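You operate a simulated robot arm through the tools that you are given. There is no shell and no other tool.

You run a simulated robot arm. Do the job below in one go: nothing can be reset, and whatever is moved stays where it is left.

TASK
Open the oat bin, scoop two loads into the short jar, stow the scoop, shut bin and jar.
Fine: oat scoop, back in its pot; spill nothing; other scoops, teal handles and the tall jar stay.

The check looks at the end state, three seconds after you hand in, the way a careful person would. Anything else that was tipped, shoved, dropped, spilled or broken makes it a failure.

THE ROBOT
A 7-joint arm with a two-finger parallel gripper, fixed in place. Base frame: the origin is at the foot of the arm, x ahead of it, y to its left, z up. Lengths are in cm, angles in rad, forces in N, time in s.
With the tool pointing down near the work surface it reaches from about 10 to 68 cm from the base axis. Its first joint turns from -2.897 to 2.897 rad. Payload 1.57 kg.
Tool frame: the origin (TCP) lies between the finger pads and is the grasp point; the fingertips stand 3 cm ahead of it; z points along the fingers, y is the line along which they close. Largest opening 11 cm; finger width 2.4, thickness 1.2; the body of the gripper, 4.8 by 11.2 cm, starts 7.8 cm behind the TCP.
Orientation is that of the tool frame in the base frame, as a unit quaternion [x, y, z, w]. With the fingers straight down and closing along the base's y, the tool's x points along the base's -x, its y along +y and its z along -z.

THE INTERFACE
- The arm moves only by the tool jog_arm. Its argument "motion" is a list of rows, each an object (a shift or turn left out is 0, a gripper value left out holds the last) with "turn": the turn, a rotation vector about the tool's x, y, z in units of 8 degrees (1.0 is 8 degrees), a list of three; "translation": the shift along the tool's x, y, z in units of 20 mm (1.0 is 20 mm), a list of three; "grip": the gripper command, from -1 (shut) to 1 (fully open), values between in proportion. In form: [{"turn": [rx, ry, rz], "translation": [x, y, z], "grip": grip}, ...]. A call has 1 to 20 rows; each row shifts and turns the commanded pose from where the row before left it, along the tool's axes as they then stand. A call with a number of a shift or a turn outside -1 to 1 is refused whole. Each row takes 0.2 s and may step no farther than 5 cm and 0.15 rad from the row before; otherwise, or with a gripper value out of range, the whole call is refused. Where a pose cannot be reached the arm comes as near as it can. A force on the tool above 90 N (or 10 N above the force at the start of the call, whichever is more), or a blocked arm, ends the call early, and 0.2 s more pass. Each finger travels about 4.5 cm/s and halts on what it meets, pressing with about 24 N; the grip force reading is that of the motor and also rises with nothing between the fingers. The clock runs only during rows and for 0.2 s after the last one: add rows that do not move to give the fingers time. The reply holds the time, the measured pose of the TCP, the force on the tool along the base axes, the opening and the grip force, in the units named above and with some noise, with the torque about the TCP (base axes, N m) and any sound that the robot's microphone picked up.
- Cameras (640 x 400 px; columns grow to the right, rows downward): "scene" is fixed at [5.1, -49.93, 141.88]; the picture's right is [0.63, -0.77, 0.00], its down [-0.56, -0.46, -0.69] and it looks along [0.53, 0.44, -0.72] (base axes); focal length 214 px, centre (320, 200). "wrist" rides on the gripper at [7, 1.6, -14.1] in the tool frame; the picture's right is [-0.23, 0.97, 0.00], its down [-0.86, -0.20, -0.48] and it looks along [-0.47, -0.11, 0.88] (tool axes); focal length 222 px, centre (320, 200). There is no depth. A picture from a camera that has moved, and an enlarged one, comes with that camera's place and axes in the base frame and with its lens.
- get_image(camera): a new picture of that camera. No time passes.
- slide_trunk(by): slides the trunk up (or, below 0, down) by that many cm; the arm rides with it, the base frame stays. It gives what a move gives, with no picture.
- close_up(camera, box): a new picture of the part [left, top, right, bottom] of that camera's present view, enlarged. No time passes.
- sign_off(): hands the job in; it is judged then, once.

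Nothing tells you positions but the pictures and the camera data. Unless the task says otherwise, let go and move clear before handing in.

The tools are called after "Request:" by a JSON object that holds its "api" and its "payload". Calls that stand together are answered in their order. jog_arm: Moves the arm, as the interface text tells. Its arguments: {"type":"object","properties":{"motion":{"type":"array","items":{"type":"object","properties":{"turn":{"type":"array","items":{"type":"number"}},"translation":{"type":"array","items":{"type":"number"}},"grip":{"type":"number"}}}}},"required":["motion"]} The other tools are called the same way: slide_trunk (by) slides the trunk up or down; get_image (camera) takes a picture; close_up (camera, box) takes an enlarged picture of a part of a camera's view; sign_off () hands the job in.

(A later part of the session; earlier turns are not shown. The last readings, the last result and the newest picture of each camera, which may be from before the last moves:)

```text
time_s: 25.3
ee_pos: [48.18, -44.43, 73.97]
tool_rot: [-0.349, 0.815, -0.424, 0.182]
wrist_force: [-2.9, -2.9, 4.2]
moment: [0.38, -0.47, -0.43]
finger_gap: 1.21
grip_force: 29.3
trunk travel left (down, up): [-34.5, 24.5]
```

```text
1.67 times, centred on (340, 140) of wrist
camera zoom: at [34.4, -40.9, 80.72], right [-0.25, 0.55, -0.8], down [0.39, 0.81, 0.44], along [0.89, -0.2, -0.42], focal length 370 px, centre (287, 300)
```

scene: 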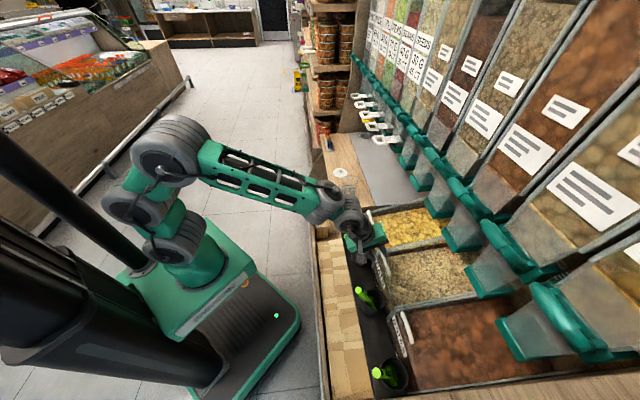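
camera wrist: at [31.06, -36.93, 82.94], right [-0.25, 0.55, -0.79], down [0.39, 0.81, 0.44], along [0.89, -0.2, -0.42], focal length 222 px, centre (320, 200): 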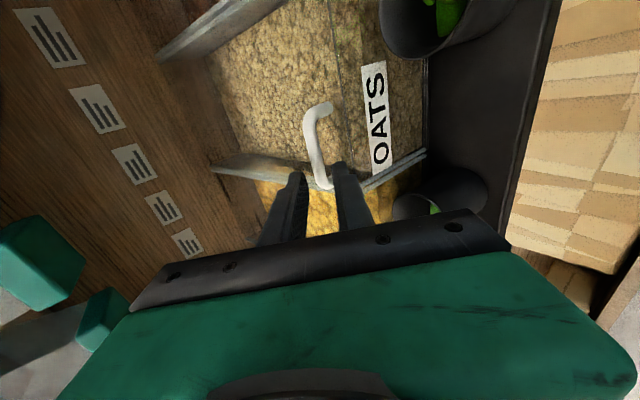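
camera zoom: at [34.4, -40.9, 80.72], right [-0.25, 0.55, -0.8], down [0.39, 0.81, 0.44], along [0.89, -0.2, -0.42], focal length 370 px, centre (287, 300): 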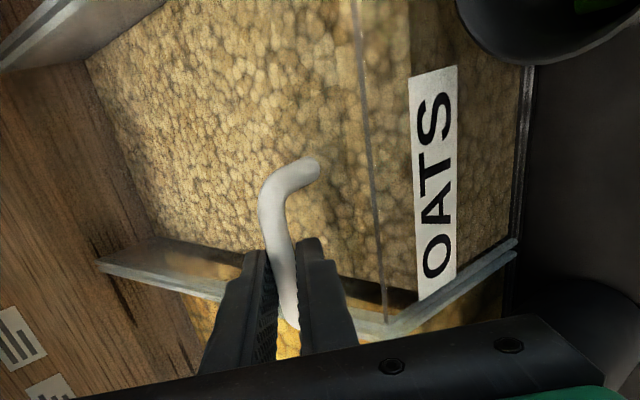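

The lid slides: the bar moved back from the label with only about 4 N. I'll keep pushing it back along the slope while watching the forces.

Request:
{"api": "jog_arm", "payload": {"motion": [{"translation": [0, -0.38, 0.325]}, {"translation": [0, -0.38, 0.325]}, {"translation": [0, -0.38, 0.325]}, {"translation": [0, -0.38, 0.325]}, {}]}}

Request:
{"api": "get_image", "payload": {"camera": "wrist"}}

Request:
{"api": "get_image", "payload": {"camera": "scene"}}

```text
time_s: 26.5
ee_pos: [50.93, -47.11, 74.91]
tool_rot: [-0.347, 0.815, -0.426, 0.181]
wrist_force: [-14.6, -6.3, 22.4]
moment: [0.21, -0.54, -0.54]
finger_gap: 1.21
grip_force: 29.3
trunk travel left (down, up): [-34.5, 24.5]
```

```text
taken
camera wrist: at [37.05, -43.48, 81.76], right [-0.25, 0.55, -0.8], down [0.39, 0.81, 0.44], along [0.89, -0.21, -0.41], focal length 222 px, centre (320, 200)
```

wrist: 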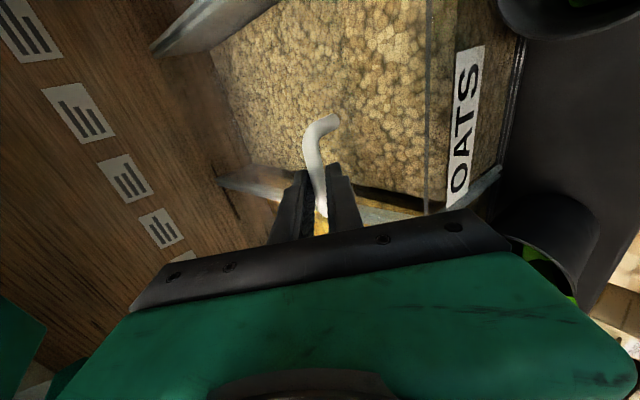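

```text
taken
```

scene: 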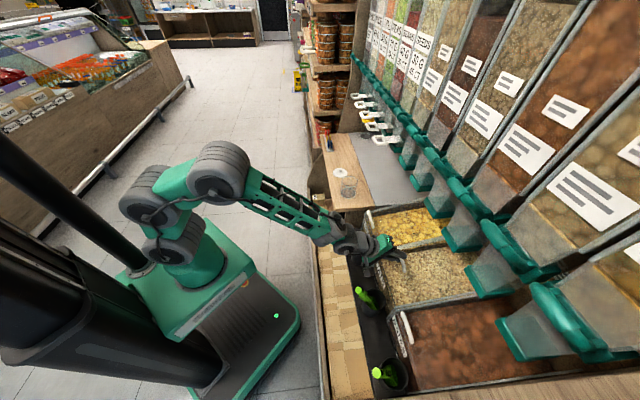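

The lid slides along a slope slightly steeper than I commanded. I'll correct for that and continue about 4 cm at a time.

Request:
{"api": "jog_arm", "payload": {"motion": [{"translation": [0.06, -0.1, -0.07]}, {"translation": [0.01, -0.397, 0.31]}, {"translation": [0.01, -0.397, 0.31]}, {"translation": [0.01, -0.397, 0.31]}, {"translation": [0.01, -0.397, 0.31]}, {}]}}

Request:
{"api": "get_image", "payload": {"camera": "wrist"}}

Request:
{"api": "close_up", "payload": {"camera": "scene", "box": [340, 190, 500, 300]}}

```text
time_s: 27.9
ee_pos: [53.37, -49.72, 76.16]
tool_rot: [-0.348, 0.817, -0.422, 0.181]
wrist_force: [-8.7, -3.2, 14.0]
moment: [0.32, -0.52, -0.39]
finger_gap: 1.25
grip_force: 29.1
trunk travel left (down, up): [-34.5, 24.5]
```

```text
taken
camera wrist: at [39.72, -46.2, 82.89], right [-0.25, 0.55, -0.8], down [0.39, 0.81, 0.44], along [0.89, -0.2, -0.42], focal length 222 px, centre (320, 200)
```

wrist: 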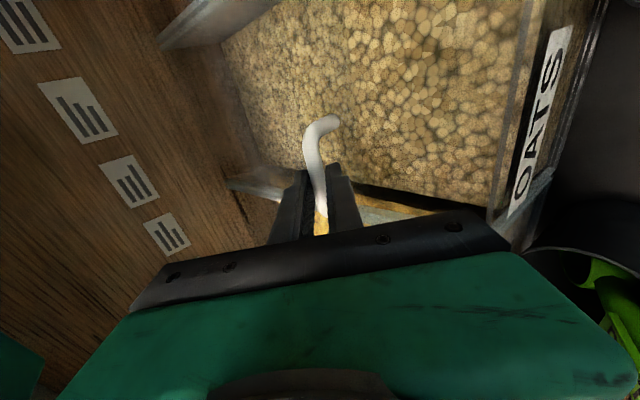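

```text
3.64 times, centred on (420, 245) of scene
camera zoom: at [5.1, -49.93, 141.88], right [0.63, -0.77, 0.0], down [-0.56, -0.46, -0.69], along [0.53, 0.44, -0.72], focal length 780 px, centre (-44, 36)
```

zoom: 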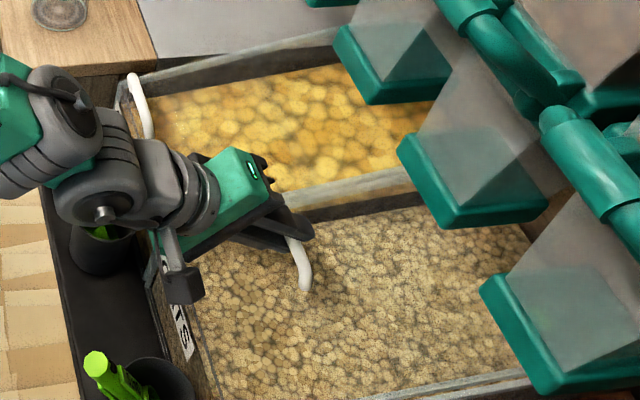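

The oats at the front are now uncovered and the lid still runs freely. Pushing it farther back.

Request:
{"api": "jog_arm", "payload": {"motion": [{"translation": [0.04, -0.06, -0.04]}, {"translation": [0.01, -0.4, 0.305]}, {"translation": [0.01, -0.4, 0.305]}, {"translation": [0.01, -0.4, 0.305]}, {"translation": [0.01, -0.4, 0.305]}, {}]}}

Request:
{"api": "get_image", "payload": {"camera": "wrist"}}

Request:
{"api": "close_up", "payload": {"camera": "scene", "box": [340, 190, 500, 300]}}

```text
time_s: 29.3
ee_pos: [55.92, -52.07, 76.88]
tool_rot: [-0.35, 0.82, -0.417, 0.178]
wrist_force: [-24.9, 24.5, -6.8]
moment: [0.72, -0.17, -0.35]
finger_gap: 1.21
grip_force: 29.8
trunk travel left (down, up): [-34.5, 24.5]
```

```text
taken
camera wrist: at [42.19, -48.65, 83.73], right [-0.26, 0.56, -0.79], down [0.4, 0.8, 0.44], along [0.88, -0.2, -0.43], focal length 222 px, centre (320, 200)
```

wrist: 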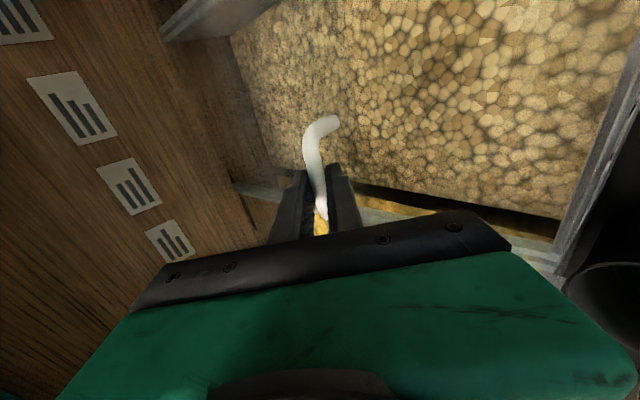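

```text
3.64 times, centred on (420, 245) of scene
camera zoom: at [5.1, -49.93, 141.88], right [0.63, -0.77, 0.0], down [-0.56, -0.46, -0.69], along [0.53, 0.44, -0.72], focal length 780 px, centre (-44, 36)
```

zoom: 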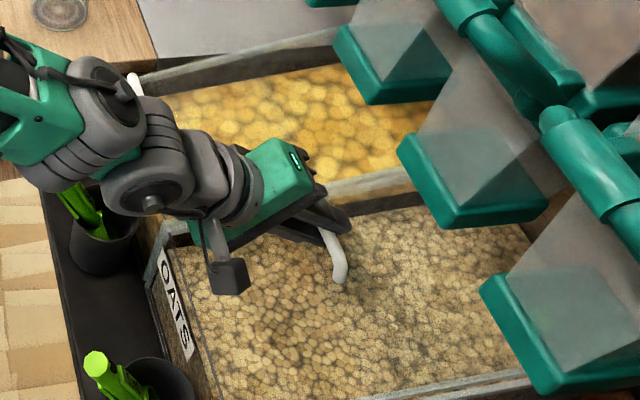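

I've reached the end stop (about 35 N) after the lid slid about 12 cm. Next I relax the push, release and back away along the fingers to see whether it stays.

Request:
{"api": "jog_arm", "payload": {"motion": [{"translation": [0, 0.1, -0.08]}, {"translation": [0, 0.1, -0.08]}, {"grip": -0.5}, {"grip": -0.5}, {"grip": -0.5}, {"translation": [0, 0, -0.5]}, {"translation": [0, 0, -1]}, {"translation": [0, 0, -1]}, {"translation": [0, 0, -1]}, {"translation": [0, 0, -1]}]}}

Request:
{"api": "get_image", "payload": {"camera": "wrist"}}

Request:
{"api": "get_image", "payload": {"camera": "scene"}}

Request:
{"api": "close_up", "payload": {"camera": "scene", "box": [340, 190, 500, 300]}}

```text
time_s: 31.5
ee_pos: [50.65, -47.18, 82.39]
tool_rot: [-0.349, 0.816, -0.423, 0.181]
wrist_force: [0.5, 0.1, 0.4]
moment: [-0.03, -0.04, -0.02]
finger_gap: 2.75
grip_force: 0.0
trunk travel left (down, up): [-34.5, 24.5]
```

```text
taken
camera wrist: at [36.84, -43.71, 89.21], right [-0.25, 0.55, -0.79], down [0.39, 0.81, 0.44], along [0.88, -0.2, -0.42], focal length 222 px, centre (320, 200)
```

wrist: 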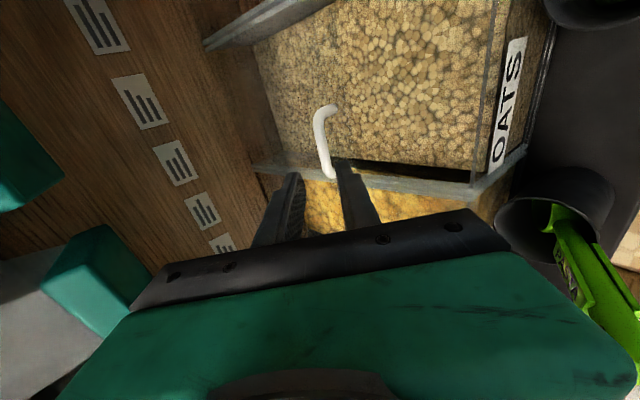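

```text
taken
```

scene: 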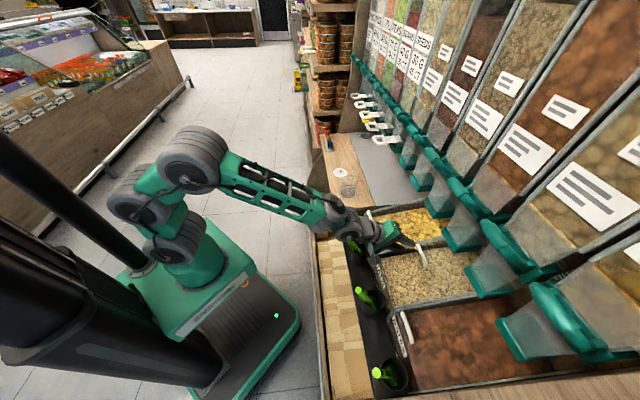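

```text
3.64 times, centred on (420, 245) of scene
camera zoom: at [5.1, -49.93, 141.88], right [0.63, -0.77, 0.0], down [-0.56, -0.46, -0.69], along [0.53, 0.44, -0.72], focal length 780 px, centre (-44, 36)
```

zoom: 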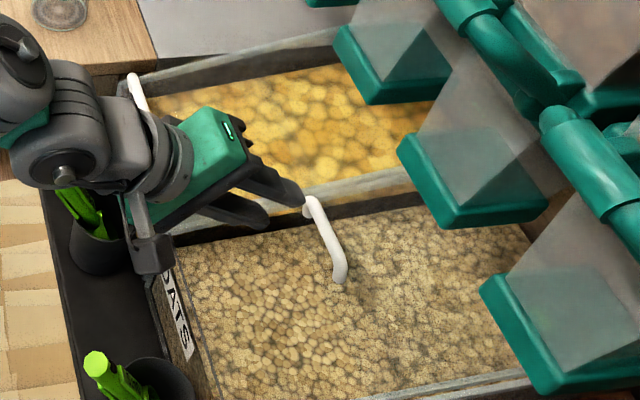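

The lid stays open on its own, and about 12 cm of oats is exposed at the front. I'll withdraw and level the gripper to look at the oat scoop.

Request:
{"api": "jog_arm", "payload": {"motion": [{"translation": [0.08, 0, -0.95], "grip": 0}, {"translation": [0.08, 0, -0.95]}, {"translation": [0.08, 0, -0.95]}, {"translation": [0.08, 0, -0.95]}, {"translation": [0.08, 0, -0.95]}, {"translation": [0.08, 0, -0.95]}, {"translation": [0.08, 0, -0.95]}, {"translation": [0.08, 0, -0.95]}, {"translation": [0.08, 0, -0.95]}, {"translation": [0.08, 0, -0.95]}, {"translation": [0.08, 0, -0.95]}, {"translation": [0.08, 0, -0.95]}, {"turn": [-1, 0, 0]}, {"turn": [-1, 0, 0]}, {"turn": [-1, 0, 0]}, {"turn": [-1, 0, 0]}, {"turn": [-1, 0, 0]}, {"turn": [-1, 0, 0]}, {"turn": [-0.9, 0, 0]}]}}

Request:
{"api": "get_image", "payload": {"camera": "wrist"}}

Request:
{"api": "get_image", "payload": {"camera": "scene"}}

```text
time_s: 35.5
ee_pos: [35.86, -35.71, 95.58]
tool_rot: [-0.393, 0.919, 0.006, -0.002]
wrist_force: [-0.7, -0.1, 0.3]
moment: [0.0, -0.01, -0.02]
finger_gap: 5.48
grip_force: 0.0
trunk travel left (down, up): [-34.5, 24.5]
```

```text
taken
camera wrist: at [30.02, -39.79, 109.74], right [-0.55, 0.84, 0.01], down [0.74, 0.48, 0.48], along [0.39, 0.27, -0.88], focal length 222 px, centre (320, 200)
```

wrist: 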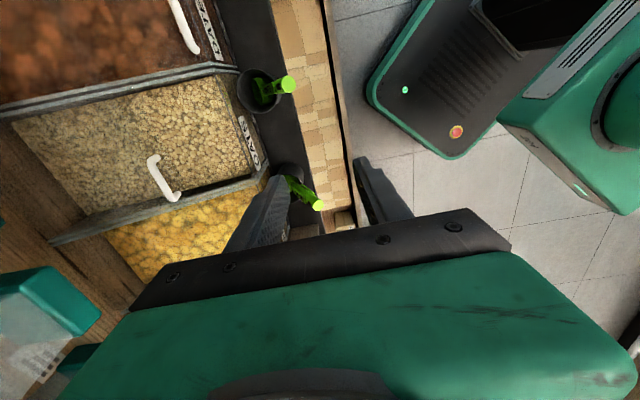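

```text
taken
```

scene: 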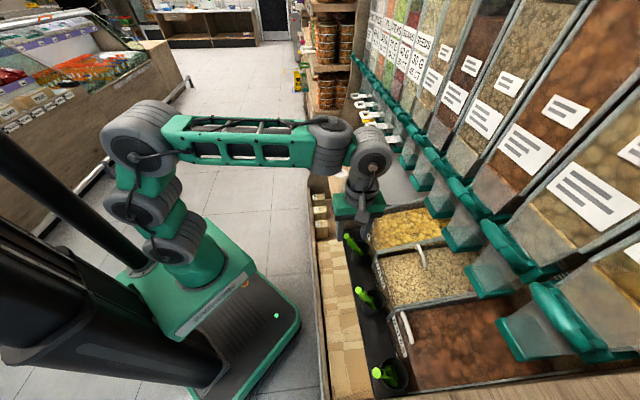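

The oat bin stands open, and the oat scoop is visible in its pot. Taking enlarged views to pin down the scoop's handle.

Request:
{"api": "close_up", "payload": {"camera": "wrist", "box": [220, 50, 320, 130]}}

Request:
{"api": "close_up", "payload": {"camera": "scene", "box": [340, 270, 400, 330]}}

```text
5.00 times, centred on (270, 90) of wrist
camera zoom: at [30.02, -39.79, 109.74], right [-0.55, 0.84, 0.01], down [0.74, 0.48, 0.48], along [0.39, 0.27, -0.88], focal length 1111 px, centre (570, 750)
```

zoom: 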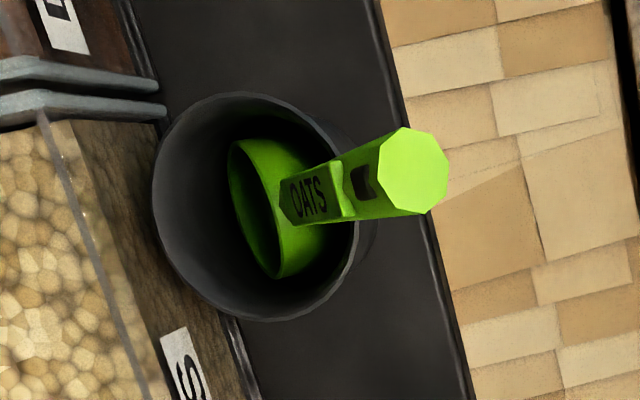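

```text
6.67 times, centred on (370, 300) of scene
camera zoom: at [5.1, -49.93, 141.88], right [0.63, -0.77, 0.0], down [-0.56, -0.46, -0.69], along [0.53, 0.44, -0.72], focal length 1430 px, centre (-13, -467)
```

zoom: 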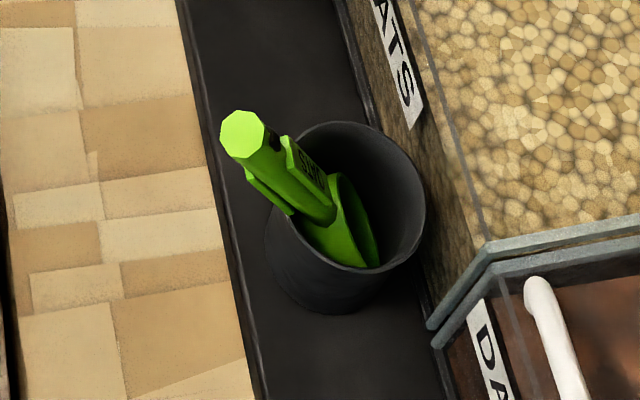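

The scoop leans back in its pot with its bowl opening facing the bin. The handle tip is near (32.5,-42.6,74.5), the bowl near (37.8,-48,59). I'll yaw the gripper to close across the handle and hover above it.

Request:
{"api": "jog_arm", "payload": {"motion": [{"turn": [0, 0, 1]}, {"turn": [0, 0, 1]}, {"turn": [0, 0, 1]}, {"turn": [0, 0, 1]}, {"turn": [0, 0, 1]}, {"turn": [0, 0, 1]}, {"turn": [0, 0, 1]}, {"turn": [0, 0, 1]}, {"turn": [0, 0, 1]}, {"turn": [0, 0, 1]}, {"turn": [0, 0, 1]}, {"turn": [0, 0, 0.41]}, {"translation": [-0.4, -0.73, 0.85]}, {"translation": [-0.4, -0.73, 0.85]}, {"translation": [-0.4, -0.73, 0.85]}, {"translation": [-0.4, -0.73, 0.85]}, {"translation": [-0.4, -0.73, 0.85]}, {}]}}

Request:
{"api": "get_image", "payload": {"camera": "wrist"}}

Request:
{"api": "close_up", "payload": {"camera": "scene", "box": [320, 220, 440, 330]}}

```text
time_s: 39.3
ee_pos: [33.26, -43.68, 87.16]
tool_rot: [0.382, 0.924, 0.002, -0.004]
wrist_force: [0.1, -0.1, 0.2]
moment: [0.02, -0.03, 0.01]
finger_gap: 5.49
grip_force: 0.0
trunk travel left (down, up): [-34.5, 24.5]
```

```text
taken
camera wrist: at [29.72, -37.8, 101.29], right [0.85, 0.53, 0.0], down [0.47, -0.75, 0.47], along [0.25, -0.4, -0.88], focal length 222 px, centre (320, 200)
```

wrist: 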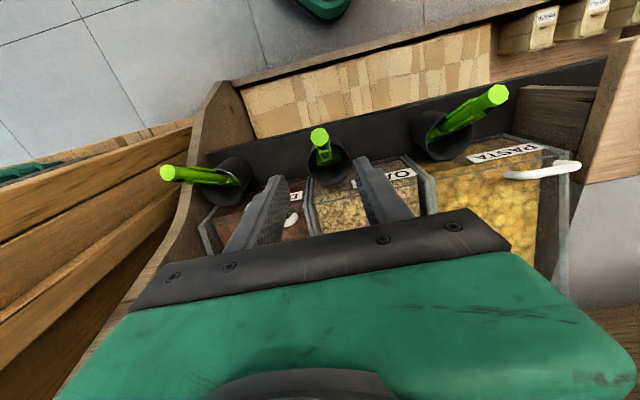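

```text
3.64 times, centred on (380, 275) of scene
camera zoom: at [5.1, -49.93, 141.88], right [0.63, -0.77, 0.0], down [-0.56, -0.46, -0.69], along [0.53, 0.44, -0.72], focal length 780 px, centre (102, -73)
```

zoom: 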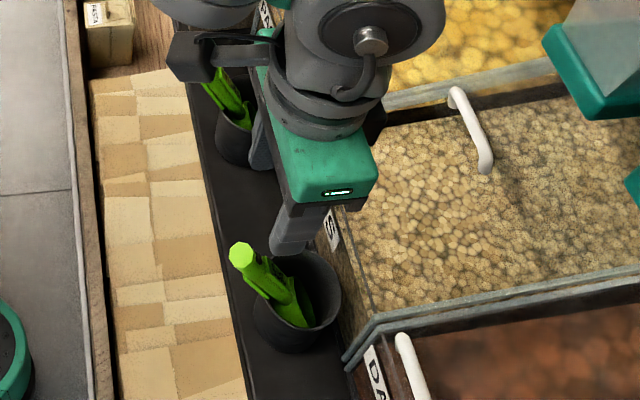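

The scoop handle appears between the fingers in the wrist view. I'm enlarging it to check lateral alignment.

Request:
{"api": "close_up", "payload": {"camera": "wrist", "box": [250, 110, 430, 250]}}

```text
2.86 times, centred on (340, 180) of wrist
camera zoom: at [29.72, -37.8, 101.29], right [0.85, 0.53, 0.0], down [0.47, -0.75, 0.47], along [0.25, -0.4, -0.88], focal length 635 px, centre (263, 257)
```

zoom: 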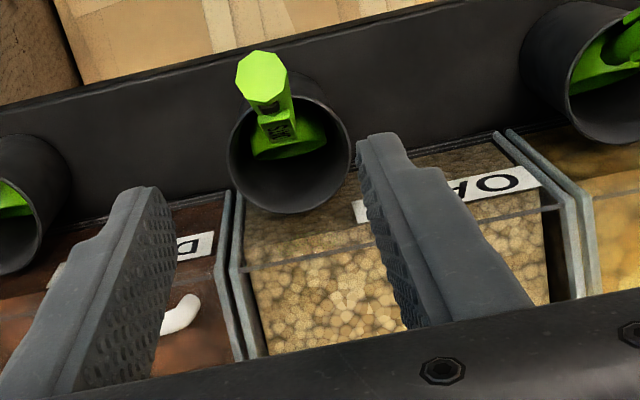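

The handle is centred within a few millimetres. I'm descending to about 3 cm below the handle tip.

Request:
{"api": "jog_arm", "payload": {"motion": [{"translation": [-0.037, 0.012, 0.975]}, {"translation": [-0.037, 0.012, 0.975]}, {"translation": [-0.037, 0.012, 0.975]}, {"translation": [-0.037, 0.012, 0.975]}, {"translation": [-0.037, 0.012, 0.975]}, {"translation": [-0.037, 0.012, 0.975]}, {"translation": [-0.037, 0.012, 0.975]}, {"translation": [-0.037, 0.012, 0.975]}, {}]}}

Request:
{"api": "get_image", "payload": {"camera": "wrist"}}

Request:
{"api": "close_up", "payload": {"camera": "scene", "box": [330, 250, 410, 330]}}

```text
time_s: 41.3
ee_pos: [34.0, -43.84, 71.33]
tool_rot: [0.383, 0.924, 0.002, -0.004]
wrist_force: [0.6, -0.2, -0.2]
moment: [-0.01, -0.02, 0.05]
finger_gap: 5.49
grip_force: 0.2
trunk travel left (down, up): [-34.5, 24.5]
```

```text
taken
camera wrist: at [30.42, -37.87, 85.53], right [0.85, 0.53, 0.0], down [0.47, -0.75, 0.47], along [0.25, -0.4, -0.88], focal length 222 px, centre (320, 200)
```

wrist: 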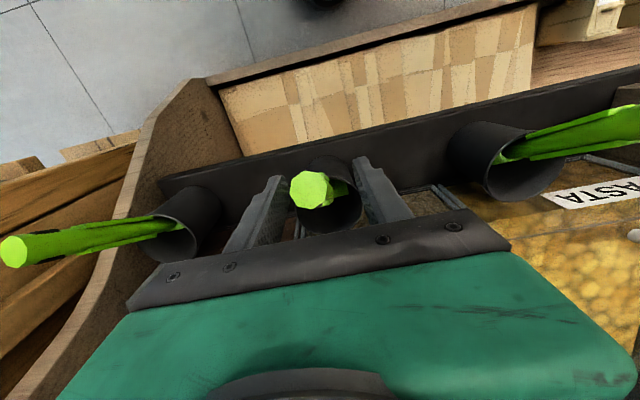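

```text
5.00 times, centred on (370, 290) of scene
camera zoom: at [5.1, -49.93, 141.88], right [0.63, -0.77, 0.0], down [-0.56, -0.46, -0.69], along [0.53, 0.44, -0.72], focal length 1072 px, centre (70, -250)
```

zoom: 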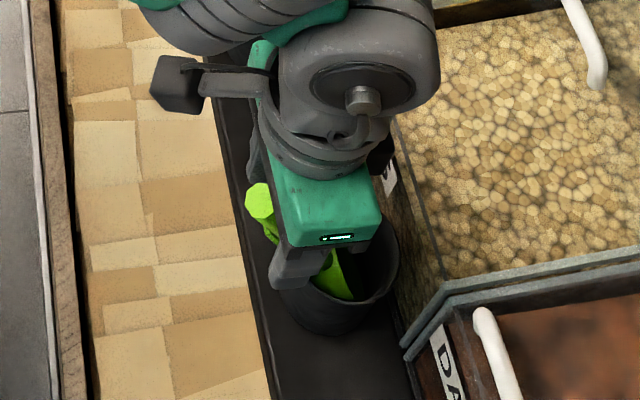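

The handle is centred between the fingers, so I'm closing on it.

Request:
{"api": "jog_arm", "payload": {"motion": [{"grip": -0.4}, {"grip": -0.6}, {"grip": -1}, {"grip": -1}, {"grip": -1}, {"grip": -1}]}}

Request:
{"api": "close_up", "payload": {"camera": "wrist", "box": [240, 110, 430, 250]}}

Request:
{"api": "close_up", "payload": {"camera": "scene", "box": [330, 250, 410, 330]}}

```text
time_s: 42.7
ee_pos: [34.04, -43.85, 71.34]
tool_rot: [0.383, 0.924, 0.002, -0.004]
wrist_force: [-4.6, -4.2, 0.4]
moment: [-0.38, 0.57, -0.33]
finger_gap: 2.15
grip_force: 24.2
trunk travel left (down, up): [-34.5, 24.5]
```

```text
2.86 times, centred on (335, 180) of wrist
camera zoom: at [30.35, -37.92, 85.56], right [0.85, 0.53, 0.0], down [0.47, -0.75, 0.47], along [0.25, -0.4, -0.88], focal length 635 px, centre (277, 257)
```

zoom: 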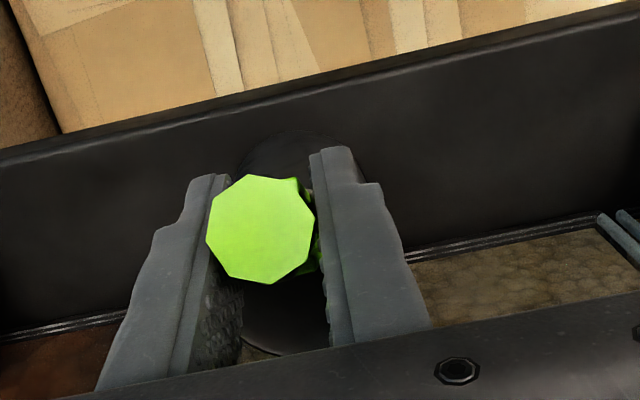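

```text
5.00 times, centred on (370, 290) of scene
camera zoom: at [5.1, -49.93, 141.88], right [0.63, -0.77, 0.0], down [-0.56, -0.46, -0.69], along [0.53, 0.44, -0.72], focal length 1072 px, centre (70, -250)
```

zoom: 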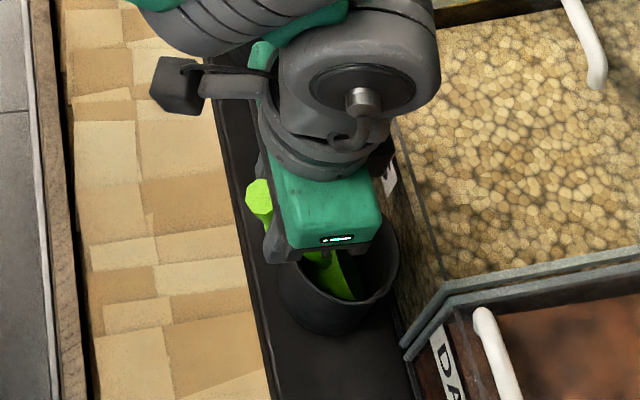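

The scoop is held (gap 2.15 cm). I'm lifting it straight up out of its pot.

Request:
{"api": "jog_arm", "payload": {"motion": [{"translation": [0, 0, -0.5]}, {"translation": [0, 0, -0.7]}, {"translation": [0, 0, -1]}, {"translation": [0, 0, -1]}, {"translation": [0, 0, -1]}, {"translation": [0, 0, -1]}, {"translation": [0, 0, -1]}, {"translation": [0, 0, -0.8]}, {}]}}

Request:
{"api": "get_image", "payload": {"camera": "wrist"}}

Request:
{"api": "get_image", "payload": {"camera": "scene"}}

Request:
{"api": "close_up", "payload": {"camera": "scene", "box": [330, 200, 450, 330]}}

```text
time_s: 44.7
ee_pos: [33.79, -44.11, 85.54]
tool_rot: [0.383, 0.924, 0.002, -0.005]
wrist_force: [-1.4, -0.8, -0.2]
moment: [0.01, 0.03, 0.03]
finger_gap: 2.11
grip_force: 24.0
trunk travel left (down, up): [-34.5, 24.5]
```

```text
taken
camera wrist: at [30.27, -38.05, 99.8], right [0.85, 0.53, 0.0], down [0.47, -0.75, 0.47], along [0.25, -0.4, -0.88], focal length 222 px, centre (320, 200)
```

wrist: 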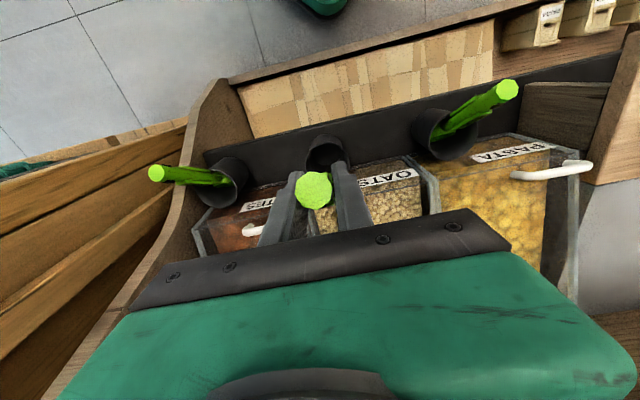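

```text
taken
```

scene: 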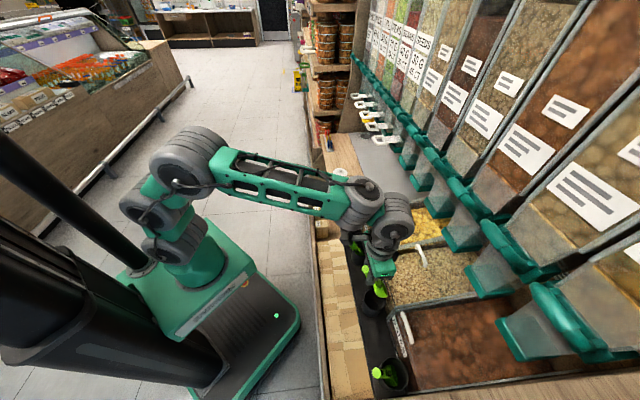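

```text
3.08 times, centred on (390, 265) of scene
camera zoom: at [5.1, -49.93, 141.88], right [0.63, -0.77, 0.0], down [-0.56, -0.46, -0.69], along [0.53, 0.44, -0.72], focal length 660 px, centre (105, 0)
```

zoom: 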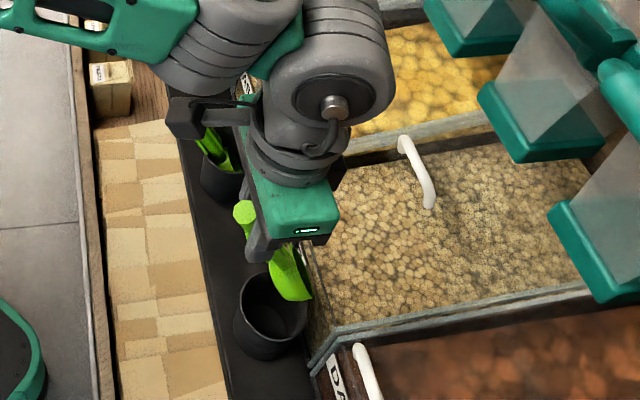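

The scoop is clear of its pot. I'll shift it sideways over the bin and tilt it toward level to measure how it sits in the hand.

Request:
{"api": "jog_arm", "payload": {"motion": [{"translation": [0, 0.7, -0.2]}, {"translation": [0, 0.7, -0.2]}, {"translation": [0, 0.7, -0.2]}, {"turn": [0, -1, 0]}, {"turn": [0, -1, 0]}, {"turn": [0, -1, 0]}, {"turn": [0, -1, 0]}, {"turn": [0, -1, 0]}, {"turn": [0, -1, 0]}, {"turn": [0, -1, 0]}, {}]}}

Request:
{"api": "get_image", "payload": {"camera": "wrist"}}

Request:
{"api": "close_up", "payload": {"camera": "scene", "box": [330, 180, 490, 310]}}

```text
time_s: 47.1
ee_pos: [36.85, -41.04, 86.61]
tool_rot: [0.339, 0.817, -0.179, 0.43]
wrist_force: [-1.2, 0.9, -1.2]
moment: [0.02, 0.02, 0.01]
finger_gap: 2.14
grip_force: 24.3
trunk travel left (down, up): [-34.5, 24.5]
```

```text
taken
camera wrist: at [27.09, -28.78, 88.89], right [0.78, 0.6, 0.19], down [-0.08, -0.2, 0.98], along [0.62, -0.78, -0.11], focal length 222 px, centre (320, 200)
```

wrist: 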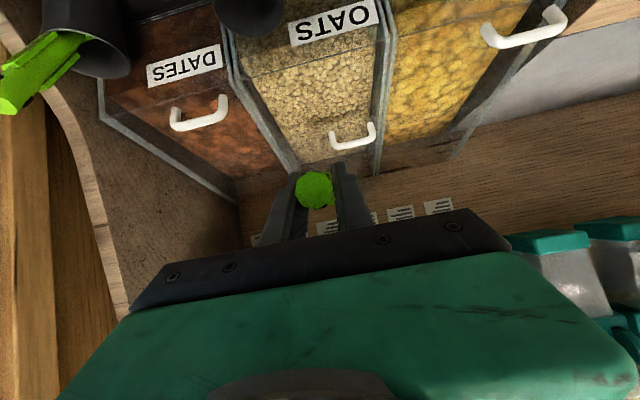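

```text
3.08 times, centred on (410, 245) of scene
camera zoom: at [5.1, -49.93, 141.88], right [0.63, -0.77, 0.0], down [-0.56, -0.46, -0.69], along [0.53, 0.44, -0.72], focal length 660 px, centre (43, 62)
```

zoom: 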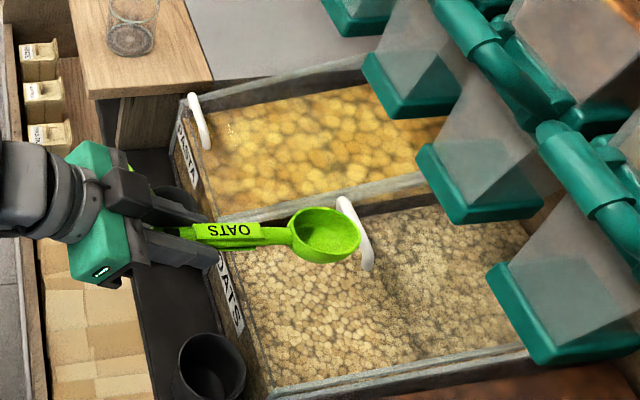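

The scoop is nearly level and open side up, with the bowl centre about 13.4 cm from the grip. I'll pitch it down to about 50° and bring it over the exposed oats.

Request:
{"api": "jog_arm", "payload": {"motion": [{"turn": [0, 1, 0]}, {"turn": [0, 1, 0]}, {"turn": [0, 1, 0]}, {"turn": [0, 1, 0]}, {"turn": [0, 1, 0]}, {"turn": [0, 0.66, 0]}, {"translation": [-0.72, 0, 0.52]}, {"translation": [-0.72, 0, 0.52]}, {"translation": [-0.72, 0, 0.52]}, {}]}}

Request:
{"api": "get_image", "payload": {"camera": "wrist"}}

Request:
{"api": "close_up", "payload": {"camera": "scene", "box": [350, 200, 480, 310]}}

```text
time_s: 49.3
ee_pos: [40.36, -44.51, 84.47]
tool_rot: [0.381, 0.92, -0.034, 0.082]
wrist_force: [0.1, -0.5, -0.9]
moment: [0.02, 0.0, 0.0]
finger_gap: 2.17
grip_force: 24.6
trunk travel left (down, up): [-34.5, 24.5]
```

```text
taken
camera wrist: at [34.87, -36.78, 97.09], right [0.85, 0.53, 0.04], down [0.39, -0.68, 0.62], along [0.36, -0.51, -0.78], focal length 222 px, centre (320, 200)
```

wrist: 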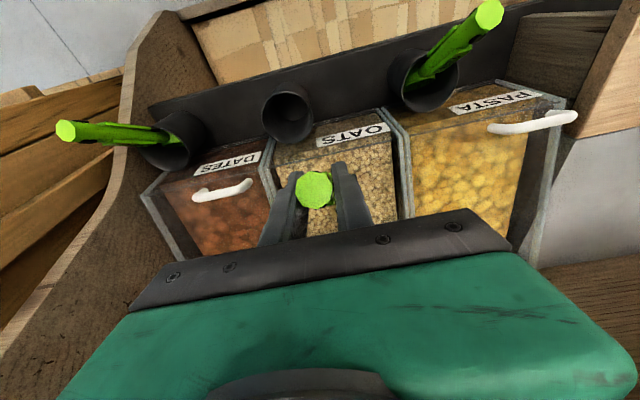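

```text
3.64 times, centred on (415, 255) of scene
camera zoom: at [5.1, -49.93, 141.88], right [0.63, -0.77, 0.0], down [-0.56, -0.46, -0.69], along [0.53, 0.44, -0.72], focal length 780 px, centre (-26, 0)
```

zoom: 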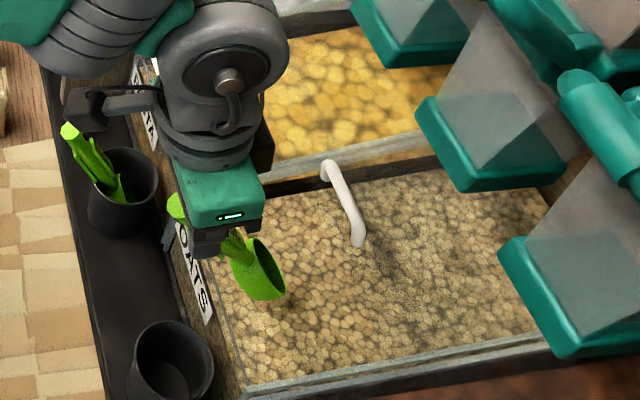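

The bowl hovers over the exposed oats. Lowering it into them in steps, watching force.

Request:
{"api": "jog_arm", "payload": {"motion": [{"translation": [0.154, 0, 0.856]}, {"translation": [0.154, 0, 0.856]}, {"translation": [0.154, 0, 0.856]}, {"translation": [0.077, 0, 0.428]}]}}

Request:
{"api": "close_up", "payload": {"camera": "scene", "box": [350, 200, 480, 310]}}

```text
time_s: 50.3
ee_pos: [40.36, -44.5, 78.34]
tool_rot: [0.381, 0.92, -0.034, 0.083]
wrist_force: [5.2, -4.4, 0.5]
moment: [-0.58, -0.56, -0.01]
finger_gap: 2.16
grip_force: 23.8
trunk travel left (down, up): [-34.5, 24.5]
```

```text
3.64 times, centred on (415, 255) of scene
camera zoom: at [5.1, -49.93, 141.88], right [0.63, -0.77, 0.0], down [-0.56, -0.46, -0.69], along [0.53, 0.44, -0.72], focal length 780 px, centre (-26, 0)
```

zoom: 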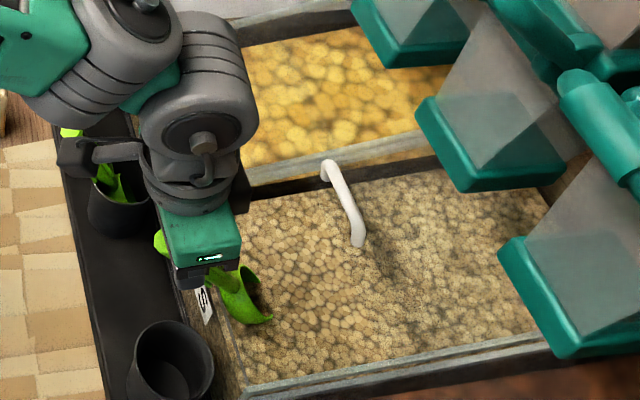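

The bowl's back is brushing the front panel at about 7 N. I'll shift outward 1.5 cm and then continue down into the oats.

Request:
{"api": "jog_arm", "payload": {"motion": [{"translation": [-0.37, 0, 0.065]}, {"translation": [-0.37, 0, 0.065]}, {"translation": [0.11, 0, 0.62]}, {"translation": [0.11, 0, 0.62]}, {}]}}

Request:
{"api": "close_up", "payload": {"camera": "scene", "box": [350, 200, 480, 310]}}

```text
time_s: 51.5
ee_pos: [41.45, -45.4, 75.94]
tool_rot: [0.382, 0.92, -0.035, 0.082]
wrist_force: [0.3, -0.4, -0.6]
moment: [0.02, 0.04, -0.03]
finger_gap: 2.16
grip_force: 24.1
trunk travel left (down, up): [-34.5, 24.5]
```

```text
3.64 times, centred on (415, 255) of scene
camera zoom: at [5.1, -49.93, 141.88], right [0.63, -0.77, 0.0], down [-0.56, -0.46, -0.69], along [0.53, 0.44, -0.72], focal length 780 px, centre (-26, 0)
```

zoom: 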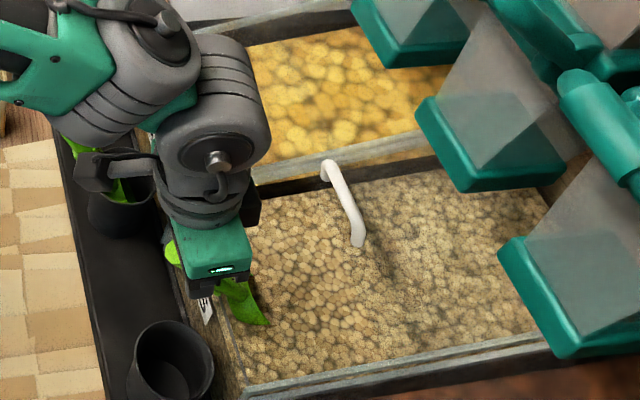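

The bowl is in the oats with no resistance. Now I drive it forward and start curling up.

Request:
{"api": "jog_arm", "payload": {"motion": [{"translation": [-0.43, 0, 0.56], "turn": [0, -0.31, 0]}, {"translation": [-0.43, 0, 0.56], "turn": [0, -0.31, 0]}, {}, {"translation": [0.72, 0, -0.02], "turn": [0, -0.94, 0]}, {"translation": [0.5, 0, -0.35], "turn": [0, -0.94, 0]}, {}]}}

Request:
{"api": "close_up", "payload": {"camera": "scene", "box": [350, 200, 480, 310]}}

```text
time_s: 52.9
ee_pos: [41.14, -45.1, 73.83]
tool_rot: [0.369, 0.892, -0.1, 0.241]
wrist_force: [0.1, 0.0, -0.6]
moment: [0.07, 0.01, 0.02]
finger_gap: 2.12
grip_force: 24.2
trunk travel left (down, up): [-34.5, 24.5]
```

```text
3.64 times, centred on (415, 255) of scene
camera zoom: at [5.1, -49.93, 141.88], right [0.63, -0.77, 0.0], down [-0.56, -0.46, -0.69], along [0.53, 0.44, -0.72], focal length 780 px, centre (-26, 0)
```

zoom: 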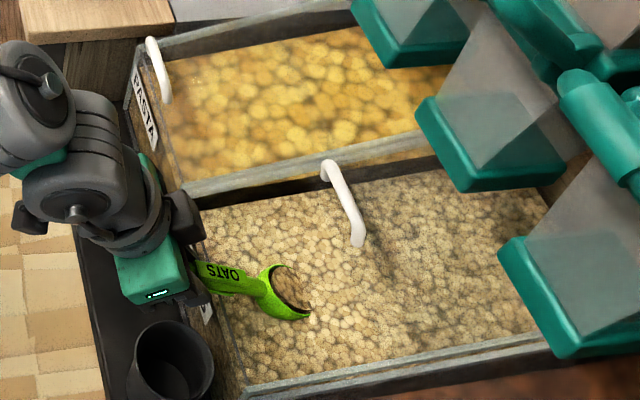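

Oats are visible in the bowl. I'll continue curling to level and lift clear above the bin.

Request:
{"api": "jog_arm", "payload": {"motion": [{"translation": [0.69, 0, -0.2], "turn": [0, -0.95, 0]}, {"translation": [0.5, 0, -0.25], "turn": [0, -0.95, 0]}, {"translation": [0, 0, -0.1], "turn": [0, -0.4, 0]}, {"translation": [-0.07, 0, -0.6], "turn": [0, -0.7, 0]}, {"translation": [-0.3, 0, -0.3], "turn": [0, -0.6, 0]}, {"translation": [-0.4, 0, -0.25]}, {"translation": [-0.5, 0, -0.3]}, {}]}}

Request:
{"api": "close_up", "payload": {"camera": "scene", "box": [350, 200, 480, 310]}}

```text
time_s: 54.7
ee_pos: [38.44, -42.49, 77.28]
tool_rot: [0.333, 0.804, -0.189, 0.455]
wrist_force: [0.1, 0.0, -0.9]
moment: [0.07, 0.01, 0.01]
finger_gap: 2.14
grip_force: 24.0
trunk travel left (down, up): [-34.5, 24.5]
```

```text
3.64 times, centred on (415, 255) of scene
camera zoom: at [5.1, -49.93, 141.88], right [0.63, -0.77, 0.0], down [-0.56, -0.46, -0.69], along [0.53, 0.44, -0.72], focal length 780 px, centre (-26, 0)
```

zoom: 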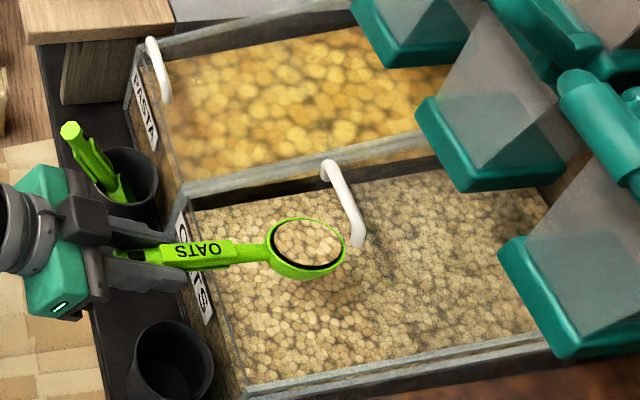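

The bowl is level and full. I'll draw it back toward me and raise it clear of the chutes.

Request:
{"api": "jog_arm", "payload": {"motion": [{"translation": [-0.2, 0, -0.35]}, {"translation": [-0.4, 0, -0.7]}, {"translation": [-0.49, 0, -0.88]}, {"translation": [-0.49, 0, -0.88]}, {"translation": [-0.49, 0, -0.88]}, {"translation": [-0.49, 0, -0.88]}, {"translation": [-0.49, 0, -0.88]}, {"translation": [-0.49, 0, -0.88]}, {"translation": [-0.4, 0, -0.6]}, {}]}}

Request:
{"api": "get_image", "payload": {"camera": "scene"}}

Request:
{"api": "close_up", "payload": {"camera": "scene", "box": [330, 180, 490, 310]}}

Request:
{"api": "close_up", "payload": {"camera": "scene", "box": [320, 80, 420, 210]}}

```text
time_s: 56.9
ee_pos: [32.93, -37.02, 91.06]
tool_rot: [0.334, 0.804, -0.189, 0.455]
wrist_force: [0.5, 0.6, -1.5]
moment: [0.0, 0.07, 0.02]
finger_gap: 2.14
grip_force: 24.4
trunk travel left (down, up): [-34.5, 24.5]
```

```text
taken
```

scene: 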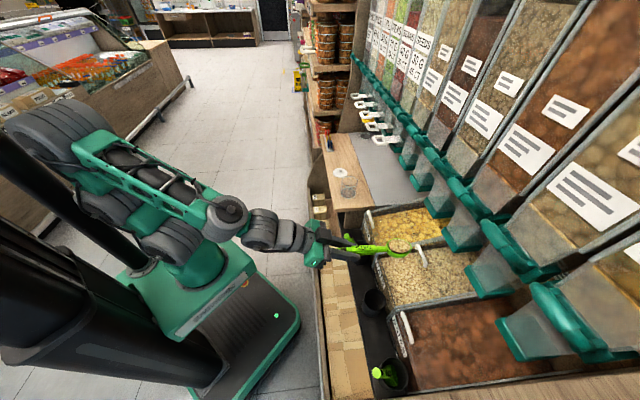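

```text
3.08 times, centred on (410, 245) of scene
camera zoom: at [5.1, -49.93, 141.88], right [0.63, -0.77, 0.0], down [-0.56, -0.46, -0.69], along [0.53, 0.44, -0.72], focal length 660 px, centre (43, 62)
```

zoom: 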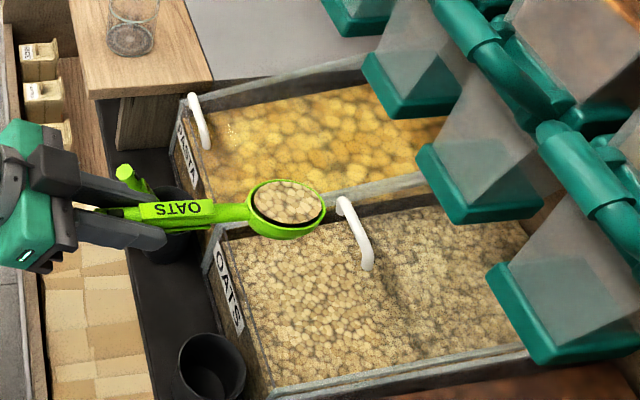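

```text
3.08 times, centred on (370, 145) of scene
camera zoom: at [5.1, -49.93, 141.88], right [0.63, -0.77, 0.0], down [-0.56, -0.46, -0.69], along [0.53, 0.44, -0.72], focal length 660 px, centre (166, 369)
```

zoom: 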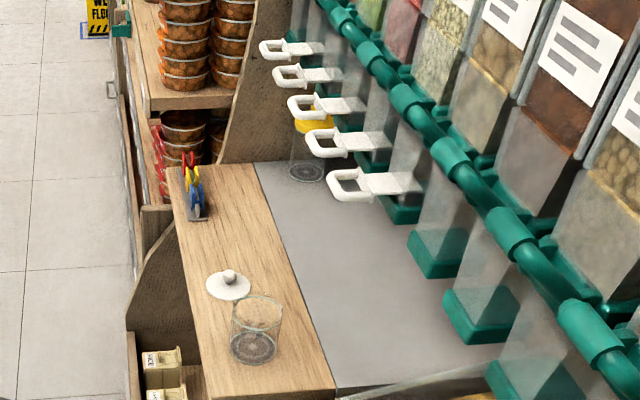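

The load is holding. The jar's centre is about (68,-14.6) with its rim at z≈79.5. I'll swing the level scoop round toward the jar at an even height.

Request:
{"api": "jog_arm", "payload": {"motion": [{"turn": [-0.35, 0, -0.21]}, {"turn": [-0.68, 0, -0.41]}, {"turn": [-0.68, 0, -0.41]}, {"turn": [-0.68, 0, -0.41]}, {"turn": [-0.68, 0, -0.41]}, {"turn": [-0.45, 0, -0.27]}, {"translation": [-0.06, 0.5, 0.1]}, {"translation": [-0.11, 0.9, 0.19]}, {"translation": [-0.11, 0.9, 0.19]}, {"translation": [-0.11, 0.9, 0.19]}, {"translation": [-0.11, 0.9, 0.19]}, {"translation": [-0.11, 0.9, 0.19]}, {"translation": [-0.11, 0.9, 0.19]}, {"translation": [-0.11, 0.9, 0.19]}, {"translation": [-0.11, 0.9, 0.19]}, {"translation": [-0.11, 0.9, 0.19]}, {"translation": [-0.11, 0.9, 0.19]}, {"translation": [-0.11, 0.9, 0.19]}, {"translation": [-0.11, 0.9, 0.19]}, {}]}}

Request:
{"api": "get_image", "payload": {"camera": "scene"}}

Request:
{"api": "get_image", "payload": {"camera": "wrist"}}

Request:
{"api": "close_up", "payload": {"camera": "scene", "box": [290, 130, 410, 220]}}

```text
time_s: 61.1
ee_pos: [43.22, -16.06, 91.07]
tool_rot: [0.092, 0.866, -0.052, 0.49]
wrist_force: [-0.7, -0.3, -0.9]
moment: [-0.02, 0.07, 0.0]
finger_gap: 2.12
grip_force: 24.0
trunk travel left (down, up): [-34.5, 24.5]
```

```text
taken
```

scene: 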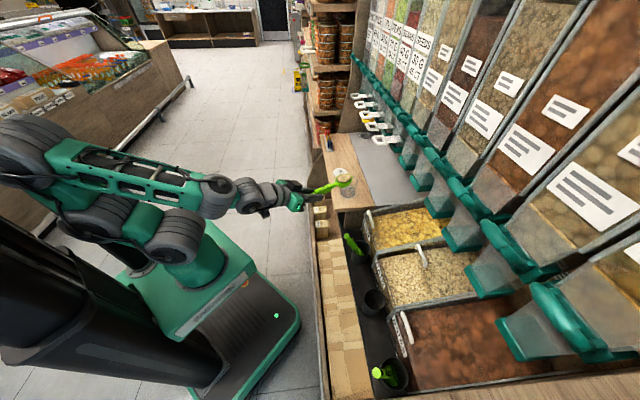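

```text
taken
camera wrist: at [28.16, -11.12, 92.34], right [0.32, 0.93, 0.19], down [-0.01, -0.2, 0.98], along [0.95, -0.32, -0.05], focal length 222 px, centre (320, 200)
```

wrist: 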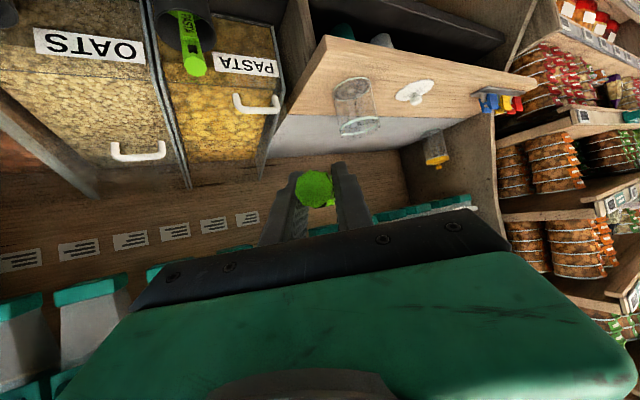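

```text
4.44 times, centred on (350, 175) of scene
camera zoom: at [5.1, -49.93, 141.88], right [0.63, -0.77, 0.0], down [-0.56, -0.46, -0.69], along [0.53, 0.44, -0.72], focal length 953 px, centre (187, 311)
```

zoom: 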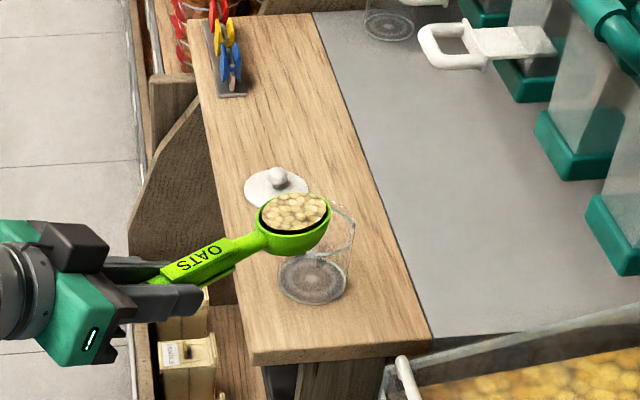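

The scoop is level and near the jar; I stopped slightly short sideways. I'm enlarging the wrist view to refine the jar position.

Request:
{"api": "close_up", "payload": {"camera": "wrist", "box": [300, 60, 480, 190]}}

Request:
{"api": "close_up", "payload": {"camera": "scene", "box": [320, 150, 380, 210]}}

```text
3.08 times, centred on (390, 125) of wrist
camera zoom: at [28.16, -11.12, 92.34], right [0.32, 0.93, 0.19], down [-0.01, -0.2, 0.98], along [0.95, -0.32, -0.05], focal length 684 px, centre (105, 431)
```

zoom: 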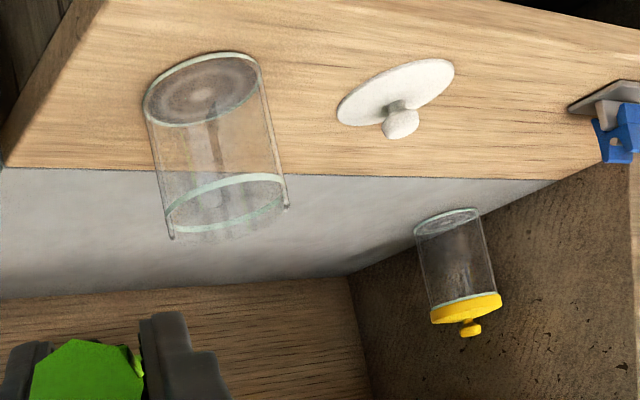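

```text
6.67 times, centred on (350, 180) of scene
camera zoom: at [5.1, -49.93, 141.88], right [0.63, -0.77, 0.0], down [-0.56, -0.46, -0.69], along [0.53, 0.44, -0.72], focal length 1430 px, centre (120, 333)
```

zoom: 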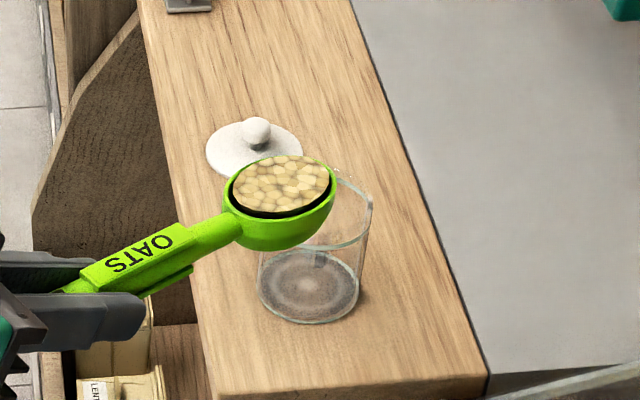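

The jar centre is about (68.2,-14.6), its rim at z≈79 and its diameter about 7.1 cm. I'll line the scoop up with the jar, then advance until the lip is just over the mouth at a slight tilt.

Request:
{"api": "jog_arm", "payload": {"motion": [{"translation": [0, 0.5, 0]}, {"translation": [0, 0.8, 0]}, {"translation": [0, 0.8, 0]}, {"translation": [0, 0.8, 0]}, {"translation": [0, 0.45, 0]}, {}, {"translation": [-0.136, 0, 0.77]}, {"translation": [-0.136, 0, 0.77]}, {"translation": [-0.136, 0, 0.77]}, {"translation": [-0.136, 0, 0.77]}, {"translation": [-0.08, 0, 0.45]}, {}]}}

Request:
{"api": "close_up", "payload": {"camera": "scene", "box": [320, 140, 390, 210]}}

Request:
{"api": "get_image", "payload": {"camera": "wrist"}}

```text
time_s: 62.2
ee_pos: [41.26, -16.61, 87.67]
tool_rot: [0.178, 0.871, -0.088, 0.45]
wrist_force: [-0.2, 0.3, 0.3]
moment: [0.07, 0.08, 0.0]
finger_gap: 2.12
grip_force: 24.0
trunk travel left (down, up): [-34.5, 24.5]
stopped in row 5: the arm was blocked; the commanded pose is now the measured one
```

```text
5.71 times, centred on (355, 175) of scene
camera zoom: at [5.1, -49.93, 141.88], right [0.63, -0.77, 0.0], down [-0.56, -0.46, -0.69], along [0.53, 0.44, -0.72], focal length 1226 px, centre (120, 343)
```

zoom: 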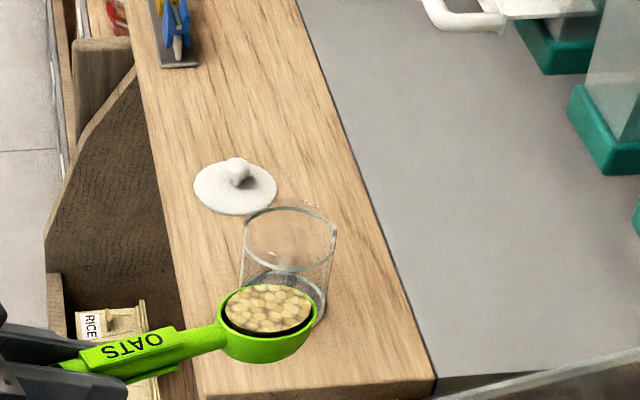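

```text
taken
camera wrist: at [27.66, -9.03, 90.12], right [0.5, 0.84, 0.19], down [0.02, -0.23, 0.97], along [0.87, -0.48, -0.13], focal length 222 px, centre (320, 200)
```

wrist: 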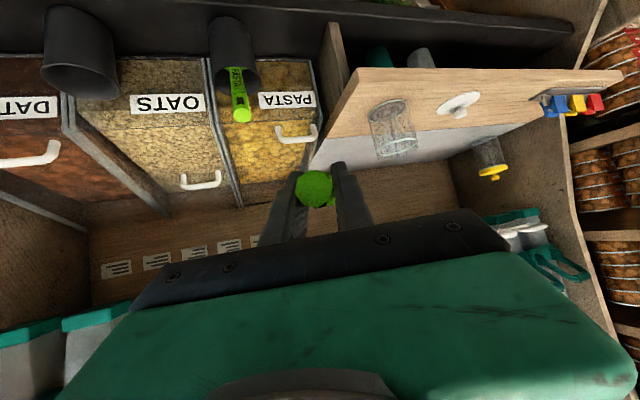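

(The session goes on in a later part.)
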